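You operate a simulated robot arm through the tools that you are given. There is no shell and no other tool. Be economical: measure what you need, move in short steps, check, and stop when the job is done.

The job below is to be done with a simulated robot arm. You get a single attempt, and the scene is never put back.

Task
Fetch the white box from the top of the grey workbench and set it on the black pack there.
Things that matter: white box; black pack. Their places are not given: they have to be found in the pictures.

The check looks at the end state, three seconds after you hand in, the way a careful person would. Anything else that was tipped, shoved, dropped, spilled or broken makes it a failure.

Robot
A 6-joint arm with a two-finger parallel gripper, fixed in place. Base frame: the origin is at the foot of the arm, x ahead of it, y to its left, z up; the work surface is at about z = 0.85. Readings come in m, degrees, newtons and seconds.
With the tool pointing down near the work surface it reaches from about 0.24 to 0.64 m from the base axis. Its first joint turns from -66.0 to 66.0 degrees. Payload 2.7 kg.
The TCP is the grasp point between the finger pads, 0.023 m short of the fingertips. In the tool frame z runs along the fingers and y along their closing line. Largest opening 0.094 m; finger width 0.038, thickness 0.01; the body of the gripper, 0.054 by 0.096 m, starts 0.039 m behind the TCP.
Orientation is told as [roll, pitch, yaw] about the base's x, y, z axes, in that order, counted from this pose: with the fingers straight down and closing along the base's y, the tool's x points along the base's -x, its y along +y and its z along -z.

Tools
- The arm moves only by the tool play_rows. Its argument "increments" is a list of rows, each a list of 2 entries, a list of its own where there are three numbers: the shift along the tool's x, y, z in units of 20 mm (1.0 is 20 mm), then the turn, a rotation vector about the tool's x, y, z in units of 8 degrees (1.0 is 8 degrees). In form: [[[tx, ty, tz], [ax, ay, az]], ...]. A call has 1 to 10 rows; each row shifts and turns the commanded pose from where the row before left it, along the tool's axes as they then stand. "hand" is the finger opening in cm, from 0 to 9.4, set as the call begins (left out, the last holds). A call with a number of a shift or a turn outside -1 to 1 is refused whole. Each row takes 0.2 s and may step no farther than 0.05 m and 8.6 degrees from the row before; otherwise, or with a gripper value out of range, the whole call is refused. Where a pose cannot be reached the arm comes as near as it can. A force on the tool above 40 N (or 10 N above the force at the start of the call, whichever is more), or a blocked arm, ends the call early, and 0.2 s more pass. The fingers move at their own pace (about 0.045 m/s each) and stop on an object; they squeeze with about 38 N. The grip force told is the motor's: it shows also when the fingers shut on nothing. Time passes only in rows, and 0.2 s behind the last, so rows that do not move let the fingers close. The reply holds the time, the measured pose of the TCP, the force on the tool along the base axes, the opening and the grip force, in the units named above and with some noise, and new pictures: "pictures" is both (left out), scene, wrist or none.
- Cameras (640 x 400 px; columns grow to the right, rows downward): "scene" is fixed at [0.0685, -0.4218, 1.4205]; the picture's right is [0.85, -0.52, 0.00], its down [-0.22, -0.35, -0.91] and it looks along [0.48, 0.77, -0.42] (base axes); focal length 350 px, centre (320, 200). "wrist" rides on the gripper at [-0.039, 0, -0.044] in the tool frame; the picture's right is [0.00, -1.00, 0.00], its down [0.97, 0.00, -0.24] and it looks along [0.24, 0.00, 0.97] (tool axes); focal length 218 px, centre (320, 200).
- point_at(camera, pixels): for up to 12 pixels [column, row] of the newest picture of that camera ("zoom" is the newest enlarged one), the place [x, y, z] in the base frame of the surface seen there, good to about 0.002 m. No time passes.
- inspect(camera, box): a new picture of the part [left, top, right, bottom] of that camera's present view, enlarged. No time passes.
- job_done(): hands the job in; it is judged then, once.

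Work in short steps. Measure before you move; look again where a grasp or a placing could have gone wrong, and mend it. You have 60 turns and 150 pictures in all, those below and enlarged ones among them. Open the gripper and draw the arm clear of the work before you hand the job in, unless the task says otherwise; then end with one line.

The tools are called after ">>>" by a JSON object that holds its "name" and its "arguments". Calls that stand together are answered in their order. play_rows: Moves the arm, as the interface text tells. Its arguments: {"type":"object","properties":{"increments":{"type":"array","items":{"type":"array"}},"hand":{"type":"number"},"pictures":{"type":"string","enum":["both","scene","wrist","none"]}},"required":["increments"]} The other tools are called the same way: point_at (camera, pixels) gives the place of the surface under pixels of a picture; inspect (camera, box) takes an enlarged picture of a part of a camera's view; job_done () hands the job in.

At the start:

```text
time_s: 0.0
ee_pos: [0.3377, 0.1745, 1.0759]
ee_rot: [0.1, 0.0, 0.0]
contact_force: [0.3, 0.4, -0.2]
opening: 0.094
grip_force: 0.0
```

scene: 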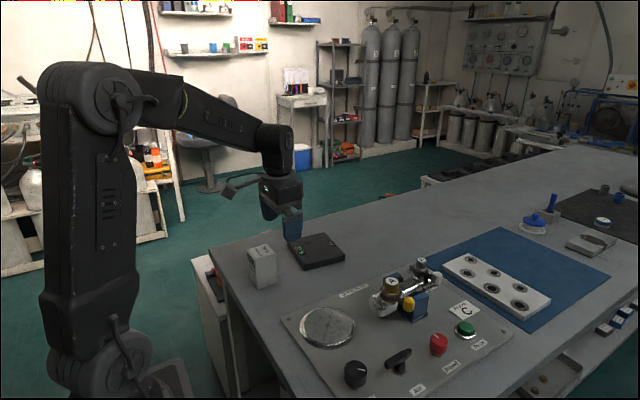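
wrist: 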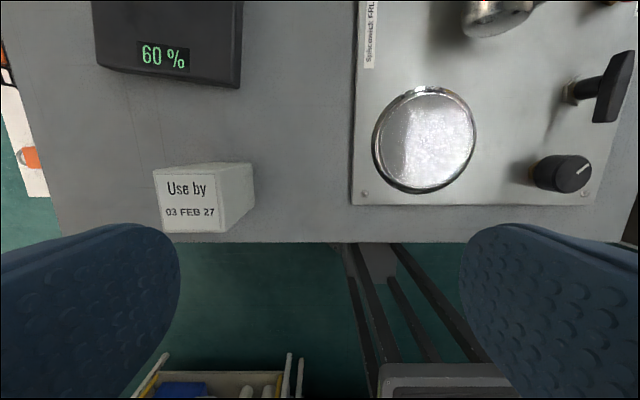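

The white box is at scene (262,267) and the black pack at scene (318,251). I'll enlarge this area and measure both.

>>> {"name": "inspect", "arguments": {"camera": "scene", "box": [220, 210, 380, 310]}}

>>> {"name": "point_at", "arguments": {"camera": "wrist", "pixels": [[155, 172], [215, 174], [251, 164], [190, 165], [162, 231], [218, 232], [253, 207], [97, 65], [238, 82], [240, 10], [110, 10], [170, 30]]}}

>>> {"name": "point_at", "arguments": {"camera": "scene", "pixels": [[248, 252], [258, 256], [275, 250], [264, 245], [262, 250], [251, 281], [259, 288], [276, 280], [292, 245], [325, 234], [345, 253], [302, 264]]}}

```text
4.00 times, centred on (300, 260) of scene
```

zoom: 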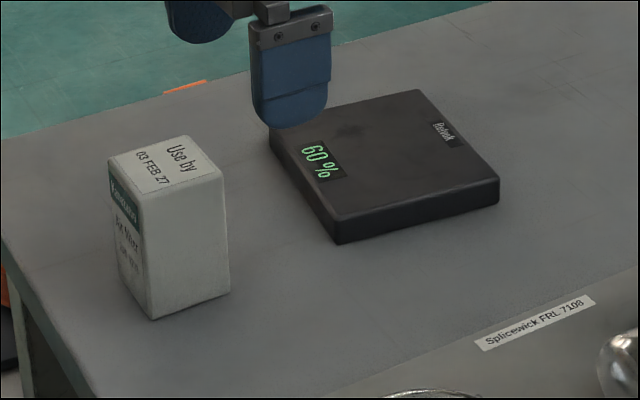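

```text
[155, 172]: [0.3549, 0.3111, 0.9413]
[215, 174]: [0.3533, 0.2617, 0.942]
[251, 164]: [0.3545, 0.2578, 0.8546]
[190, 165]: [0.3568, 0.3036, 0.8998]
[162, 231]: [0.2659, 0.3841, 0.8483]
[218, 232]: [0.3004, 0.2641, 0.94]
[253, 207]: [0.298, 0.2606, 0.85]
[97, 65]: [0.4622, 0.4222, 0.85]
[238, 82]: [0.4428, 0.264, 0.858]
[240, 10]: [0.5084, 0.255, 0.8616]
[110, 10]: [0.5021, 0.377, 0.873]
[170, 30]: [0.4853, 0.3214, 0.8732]
```

```text
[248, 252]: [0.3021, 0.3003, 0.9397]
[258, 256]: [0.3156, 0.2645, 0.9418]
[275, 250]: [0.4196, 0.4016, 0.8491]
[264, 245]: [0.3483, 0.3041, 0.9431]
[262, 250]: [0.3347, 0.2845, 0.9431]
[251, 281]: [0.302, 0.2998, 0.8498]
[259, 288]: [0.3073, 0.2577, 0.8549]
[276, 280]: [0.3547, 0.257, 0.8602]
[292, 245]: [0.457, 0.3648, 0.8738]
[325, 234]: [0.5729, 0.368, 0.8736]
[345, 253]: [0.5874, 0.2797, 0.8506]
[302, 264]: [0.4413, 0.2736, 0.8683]
```

I need sharper corners and the yaw of both objects, so I'll measure more points in the zoomed picture.

>>> {"name": "point_at", "arguments": {"camera": "zoom", "pixels": [[113, 160], [146, 196], [220, 173], [187, 138], [150, 315], [227, 291], [274, 135], [338, 216], [495, 180], [416, 93], [340, 240], [497, 202]]}}

>>> {"name": "point_at", "arguments": {"camera": "wrist", "pixels": [[157, 176], [211, 178], [214, 228], [165, 229], [240, 170], [240, 210], [100, 55], [236, 76], [185, 205]]}}

```text
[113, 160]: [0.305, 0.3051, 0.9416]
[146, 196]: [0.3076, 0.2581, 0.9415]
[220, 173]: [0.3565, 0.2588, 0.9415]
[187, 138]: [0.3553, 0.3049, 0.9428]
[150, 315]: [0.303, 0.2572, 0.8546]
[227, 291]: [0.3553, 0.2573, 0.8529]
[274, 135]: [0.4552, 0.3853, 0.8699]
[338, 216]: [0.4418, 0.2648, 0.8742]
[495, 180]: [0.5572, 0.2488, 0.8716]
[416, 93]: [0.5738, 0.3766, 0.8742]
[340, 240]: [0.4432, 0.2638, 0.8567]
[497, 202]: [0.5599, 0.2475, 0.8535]
```

```text
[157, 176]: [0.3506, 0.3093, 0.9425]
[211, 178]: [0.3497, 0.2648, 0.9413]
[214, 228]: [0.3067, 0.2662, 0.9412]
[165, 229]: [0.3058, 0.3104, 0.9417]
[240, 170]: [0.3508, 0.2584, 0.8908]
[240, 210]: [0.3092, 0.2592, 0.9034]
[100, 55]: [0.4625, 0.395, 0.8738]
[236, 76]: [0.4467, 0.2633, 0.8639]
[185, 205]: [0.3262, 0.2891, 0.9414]
```

The box is square to the base: centre about (0.330, 0.284), top at 0.942, 0.052 wide. The pack's centre is about (0.507, 0.319), its top is at 0.874, and it is turned about -7°. I'll move above the box at the current height.

>>> {"name": "play_rows", "arguments": {"increments": [[[0.064, 0.9125, 0], [0, 0, 0]], [[0.064, 0.9125, 0], [0, 0, 0]], [[0.064, 0.9125, 0], [0, 0, 0]], [[0.064, 0.9125, 0], [0, 0, 0]], [[0.064, 0.9125, 0], [0, 0, 0]], [[0.064, 0.9125, 0], [0, 0, 0]], [[0, 0, 0], [0, 0, 0]]], "hand": 9.4}}

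```text
time_s: 1.6
ee_pos: [0.3302, 0.285, 1.0775]
ee_rot: [0.0, 0.0, 0.0]
contact_force: [0.0, 0.1, 0.5]
opening: 0.0941
grip_force: 0.1
```

scene: 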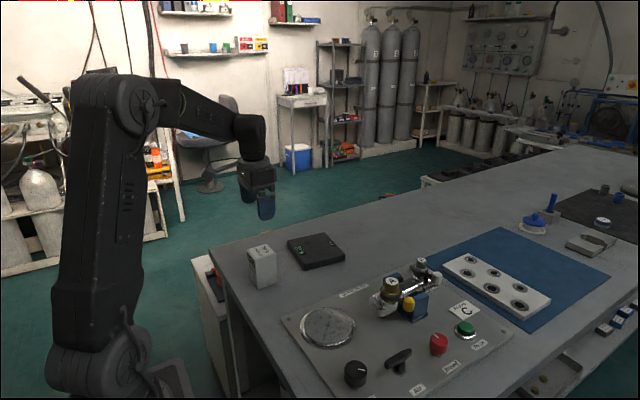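
wrist: 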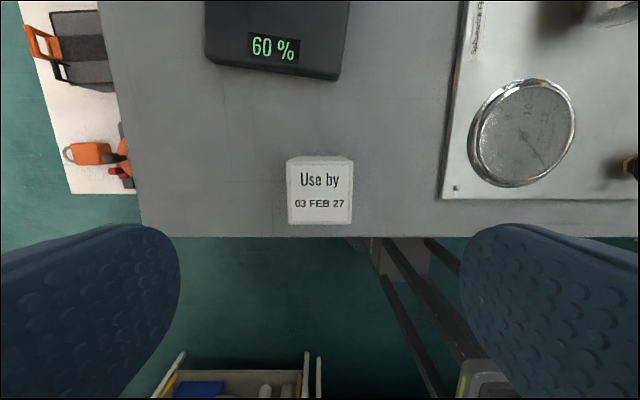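

The gripper is centred above the box: its top spans columns 286–353 and centres on 320. I'll descend 0.16 m to a TCP height of about 0.916.

>>> {"name": "play_rows", "arguments": {"increments": [[[0, 0, 0.9], [0, 0, 0]], [[0, 0, 0.9], [0, 0, 0]], [[0, 0, 0.9], [0, 0, 0]], [[0, 0, 0.9], [0, 0, 0]], [[0, 0, 0.9], [0, 0, 0]], [[0, 0, 0.9], [0, 0, 0]], [[0, 0, 0.9], [0, 0, 0]], [[0, 0, 0.9], [0, 0, 0]], [[0, 0, 0.8], [0, 0, 0]], [[0, 0, 0], [0, 0, 0]]]}}

```text
time_s: 3.8
ee_pos: [0.3295, 0.2836, 0.9154]
ee_rot: [0.0, 0.0, -0.1]
contact_force: [-0.1, -0.2, 0.3]
opening: 0.0937
grip_force: 0.0
```

scene: 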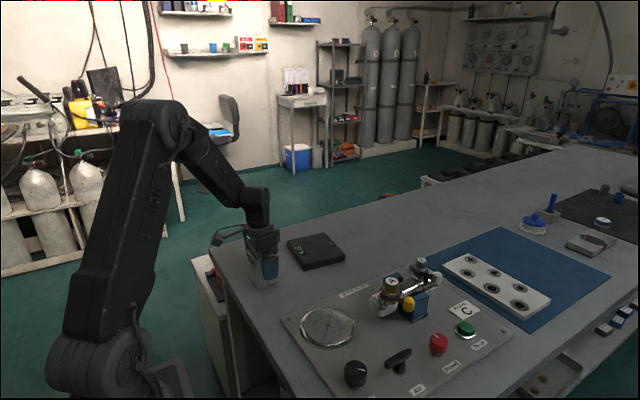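
wrist: 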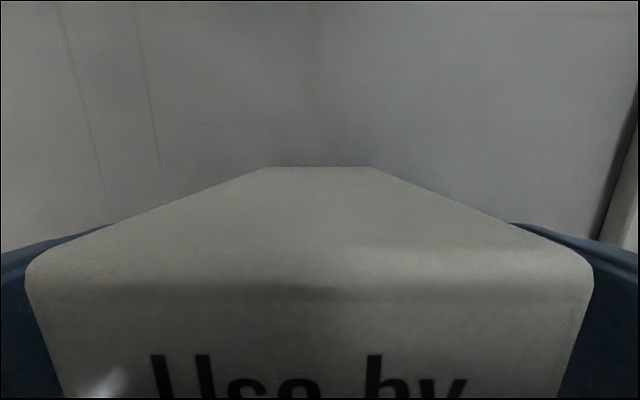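

The box sits between the fingers with no contact. I'll close on it, opening about 4.0 cm commanded so the fingers stop on the box.

>>> {"name": "play_rows", "arguments": {"increments": [[[0, 0, 0], [0, 0, 0]], [[0, 0, 0], [0, 0, 0]], [[0, 0, 0], [0, 0, 0]], [[0, 0, 0], [0, 0, 0]], [[0, 0, 0], [0, 0, 0]]], "hand": 4.0, "pictures": "wrist"}}

```text
time_s: 5.0
ee_pos: [0.3294, 0.2846, 0.9164]
ee_rot: [0.0, 0.0, -0.1]
contact_force: [-0.2, 0.4, 0.0]
opening: 0.0557
grip_force: 37.8
```

wrist: 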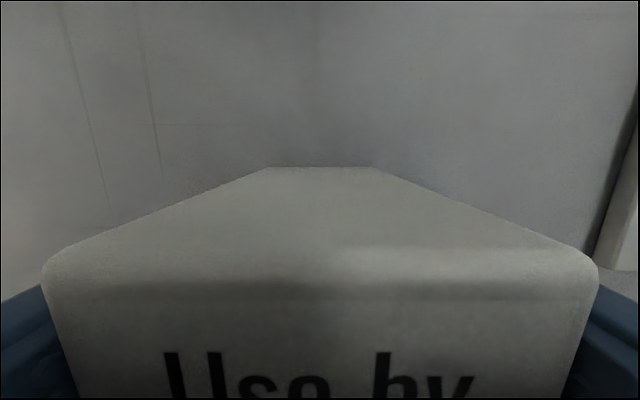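

The grip holds at 0.0557 m with 38 N. I'll lift 0.09 m.

>>> {"name": "play_rows", "arguments": {"increments": [[[0, 0, -0.5], [0, 0, 0]], [[0, 0, -0.8], [0, 0, 0]], [[0, 0, -0.8], [0, 0, 0]], [[0, 0, -0.8], [0, 0, 0]], [[0, 0, -0.8], [0, 0, 0]], [[0, 0, -0.8], [0, 0, 0]], [[0, 0, 0], [0, 0, 0]]]}}

```text
time_s: 6.6
ee_pos: [0.3297, 0.2837, 1.0074]
ee_rot: [0.0, 0.0, 0.0]
contact_force: [0.0, 0.0, -1.8]
opening: 0.0555
grip_force: 37.9
```

scene: 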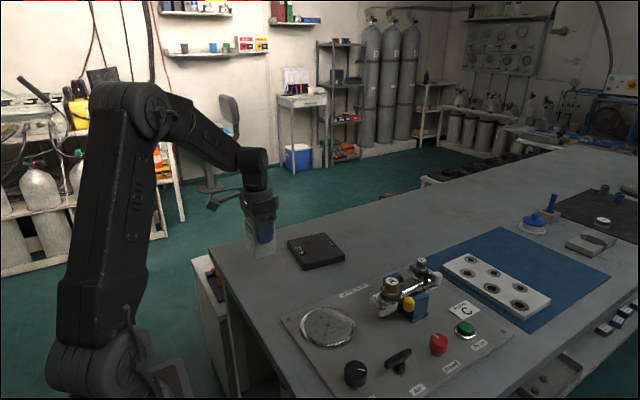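
wrist: 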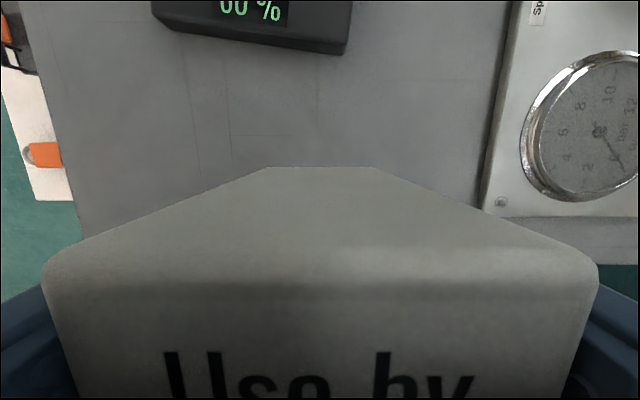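

The box is held clear, with its bottom at about 0.94 against the pack top at 0.874. I'll carry it to above the pack centre (0.507, 0.319).

>>> {"name": "play_rows", "arguments": {"increments": [[[-0.885, 0.176, 0], [0, 0, 0]], [[-0.885, 0.176, 0], [0, 0, 0]], [[-0.885, 0.176, 0], [0, 0, 0]], [[-0.885, 0.176, 0], [0, 0, 0]], [[-0.885, 0.176, 0], [0, 0, 0]], [[-0.885, 0.176, 0], [0, 0, 0]], [[-0.885, 0.176, 0], [0, 0, 0]], [[-0.885, 0.176, 0], [0, 0, 0]], [[-0.885, 0.176, 0], [0, 0, 0]], [[-0.885, 0.176, 0], [0, 0, 0]]]}}

```text
time_s: 8.8
ee_pos: [0.5088, 0.3191, 1.0075]
ee_rot: [0.0, 0.0, -0.1]
contact_force: [-0.4, 0.4, -1.7]
opening: 0.0556
grip_force: 38.0
```

scene: 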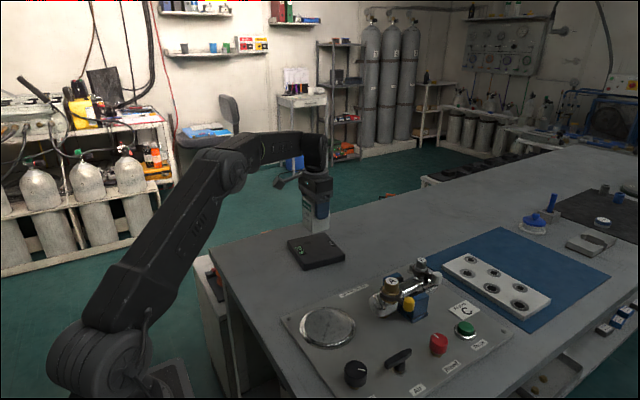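
wrist: 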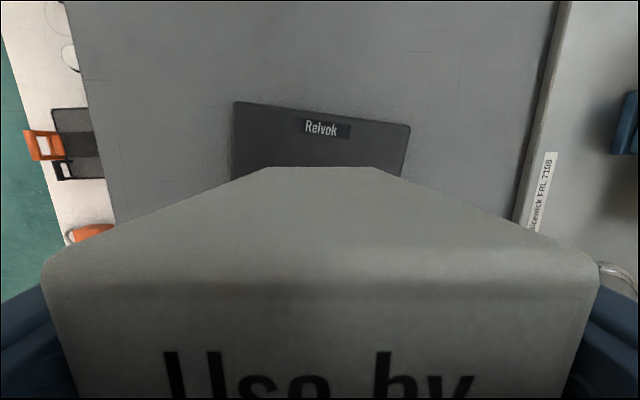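

The box is over the pack centre, and the pack's far edge shows at wrist (233–410, 101–125). The box should touch at a TCP height of about 0.940, so I'll descend to about 0.945 first.

>>> {"name": "play_rows", "arguments": {"increments": [[[0, 0, 0.7], [0, 0, 0]], [[0, 0, 0.7], [0, 0, 0]], [[0, 0, 0.7], [0, 0, 0]], [[0, 0, 0.6], [0, 0, 0]], [[0, 0, 0.4], [0, 0, 0]], [[0, 0, 0], [0, 0, 0]]], "pictures": "none"}}

>>> {"name": "inspect", "arguments": {"camera": "scene", "box": [260, 180, 380, 280]}}

```text
time_s: 10.2
ee_pos: [0.5064, 0.3189, 0.9442]
ee_rot: [0.0, 0.0, 0.1]
contact_force: [0.4, 0.8, -0.3]
opening: 0.0557
grip_force: 37.7
```

```text
4.00 times, centred on (320, 230) of scene
```

zoom: 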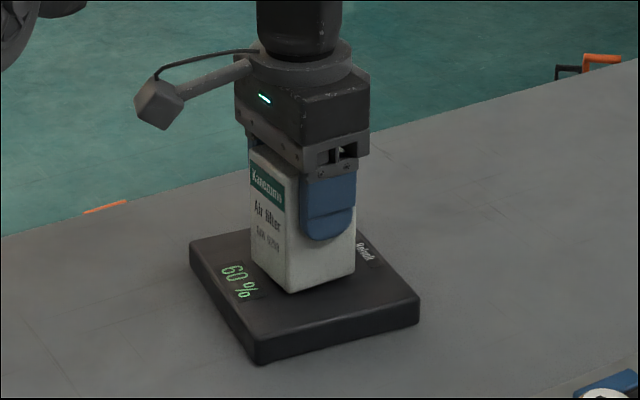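

The box is just above or touching the pack, centred and upright. I'll lower a few mm in small steps while watching the force.

>>> {"name": "play_rows", "arguments": {"increments": [[[0, 0, 0.06], [0, 0, 0]], [[0, 0, 0.06], [0, 0, 0]], [[0, 0, 0], [0, 0, 0]]], "pictures": "none"}}

```text
time_s: 11.0
ee_pos: [0.5072, 0.3182, 0.9422]
ee_rot: [0.0, 0.0, 0.0]
contact_force: [0.4, -0.7, -1.0]
opening: 0.0556
grip_force: 38.4
```

There's no contact force yet, so I'll lower slightly more.

>>> {"name": "play_rows", "arguments": {"increments": [[[0, 0, 0.06], [0, 0, 0]], [[0, 0, 0.04], [0, 0, 0]], [[0, 0, 0], [0, 0, 0]]], "pictures": "none"}}

```text
time_s: 11.8
ee_pos: [0.5069, 0.3189, 0.9403]
ee_rot: [-0.1, 0.0, 0.1]
contact_force: [0.0, 0.1, -2.1]
opening: 0.0555
grip_force: 38.2
```

Still only the box's weight shows (-2 N), so I'll take another 1.5 mm.

>>> {"name": "play_rows", "arguments": {"increments": [[[0, 0, 0.04], [0, 0, 0]], [[0, 0, 0.04], [0, 0, 0]], [[0, 0, 0], [0, 0, 0]]], "pictures": "none"}}

>>> {"name": "inspect", "arguments": {"camera": "scene", "box": [280, 210, 360, 270]}}

```text
time_s: 12.6
ee_pos: [0.5075, 0.3182, 0.9392]
ee_rot: [0.1, -0.1, 0.0]
contact_force: [-2.3, 1.1, 2.4]
opening: 0.0559
grip_force: 38.0
```

```text
6.67 times, centred on (320, 240) of scene
```

zoom: 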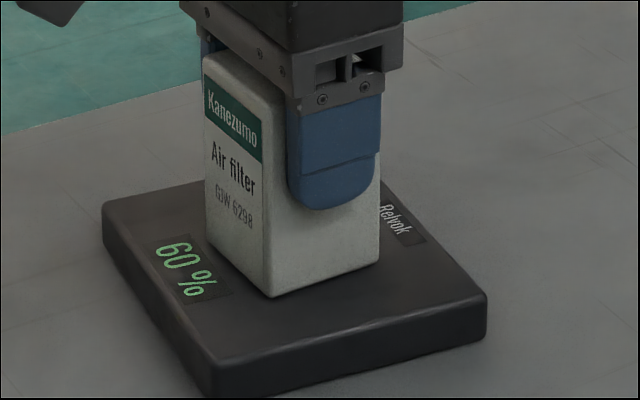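

The force has turned upward (+2.4 N), so the box rests on the pack. I'll open fully without moving.

>>> {"name": "play_rows", "arguments": {"increments": [[[0, 0, 0], [0, 0, 0]], [[0, 0, 0], [0, 0, 0]], [[0, 0, 0], [0, 0, 0]], [[0, 0, 0], [0, 0, 0]], [[0, 0, 0], [0, 0, 0]]], "hand": 9.4, "pictures": "both"}}

```text
time_s: 13.8
ee_pos: [0.5071, 0.3189, 0.9389]
ee_rot: [0.1, -0.1, 0.0]
contact_force: [-0.7, -0.7, -0.1]
opening: 0.0938
grip_force: 0.0
```

scene: 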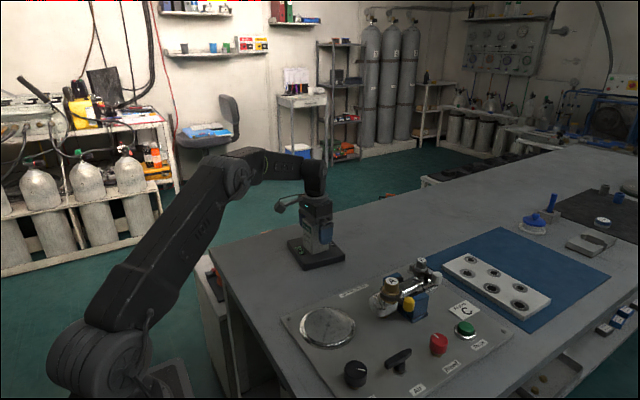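
wrist: 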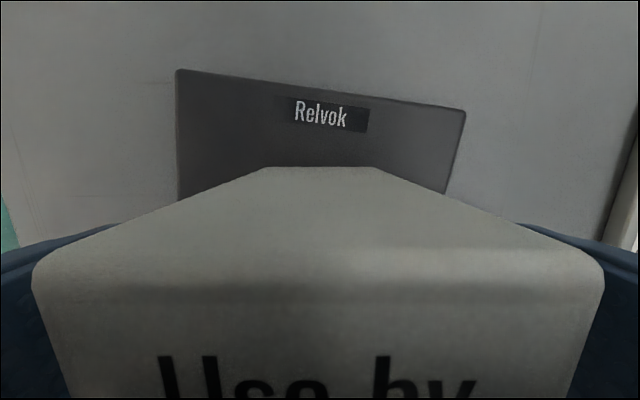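

The fingers are open and the box is upright on the pack. I'll rise straight up 0.13 m.

>>> {"name": "play_rows", "arguments": {"increments": [[[0, 0, -0.4], [0, 0, 0]], [[0, 0, -0.7], [0, 0, 0]], [[0, 0, -0.8], [0, 0, 0]], [[0, 0, -0.8], [0, 0, 0]], [[0, 0, -0.8], [0, 0, 0]], [[0, 0, -0.8], [0, 0, 0]], [[0, 0, -0.8], [0, 0, 0]], [[0, 0, -0.7], [0, 0, 0]], [[0, 0, -0.7], [0, 0, 0]], [[0, 0, 0], [0, 0, 0]]], "pictures": "both"}}

```text
time_s: 16.0
ee_pos: [0.5066, 0.3198, 1.0695]
ee_rot: [0.0, 0.0, 0.0]
contact_force: [-0.2, -0.1, -0.4]
opening: 0.0941
grip_force: 0.0
```

scene: 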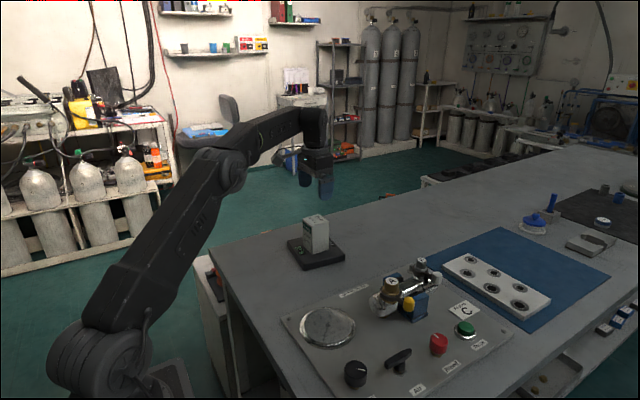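
wrist: 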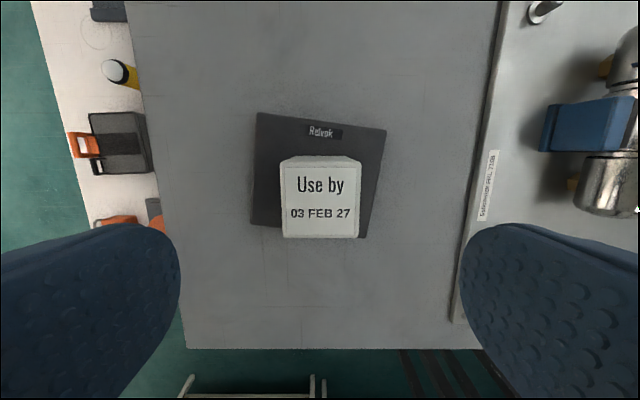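

The box stands free and upright at scene (314,233), within the pack's footprint. I'll draw the arm back toward the base, staying above it.

>>> {"name": "play_rows", "arguments": {"increments": [[[0.8, -0.3, 0], [0, 0, 0]], [[0.8, -0.3, 0], [0, 0, 0]], [[0.8, -0.3, 0], [0, 0, 0]], [[0.8, -0.3, 0], [0, 0, 0]], [[0.8, -0.3, 0], [0, 0, 0]], [[0.8, -0.3, 0], [0, 0, 0]], [[0.8, -0.3, 0], [0, 0, 0]], [[0.8, -0.3, 0], [0, 0, 0]], [[0, 0, 0], [0, 0, 0]]], "pictures": "none"}}

>>> {"name": "inspect", "arguments": {"camera": "scene", "box": [240, 180, 400, 280]}}

```text
time_s: 18.0
ee_pos: [0.3784, 0.2695, 1.0694]
ee_rot: [0.0, 0.0, 0.1]
contact_force: [0.2, 0.0, -0.1]
opening: 0.0938
grip_force: 0.1
```

```text
4.00 times, centred on (320, 230) of scene
```

zoom: 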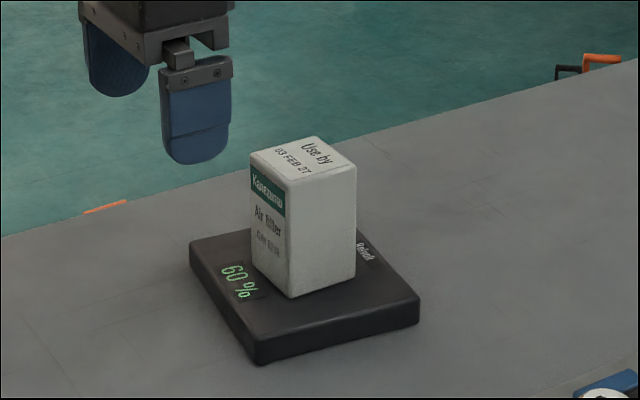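

The box rests upright on the pack and the arm is clear, so I'm handing in.

>>> {"name": "job_done", "arguments": {}}

```text
The job is handed in.
```

The white box is standing upright near the middle of the black pack, nothing else was moved, and the gripper is open with the arm drawn clear.
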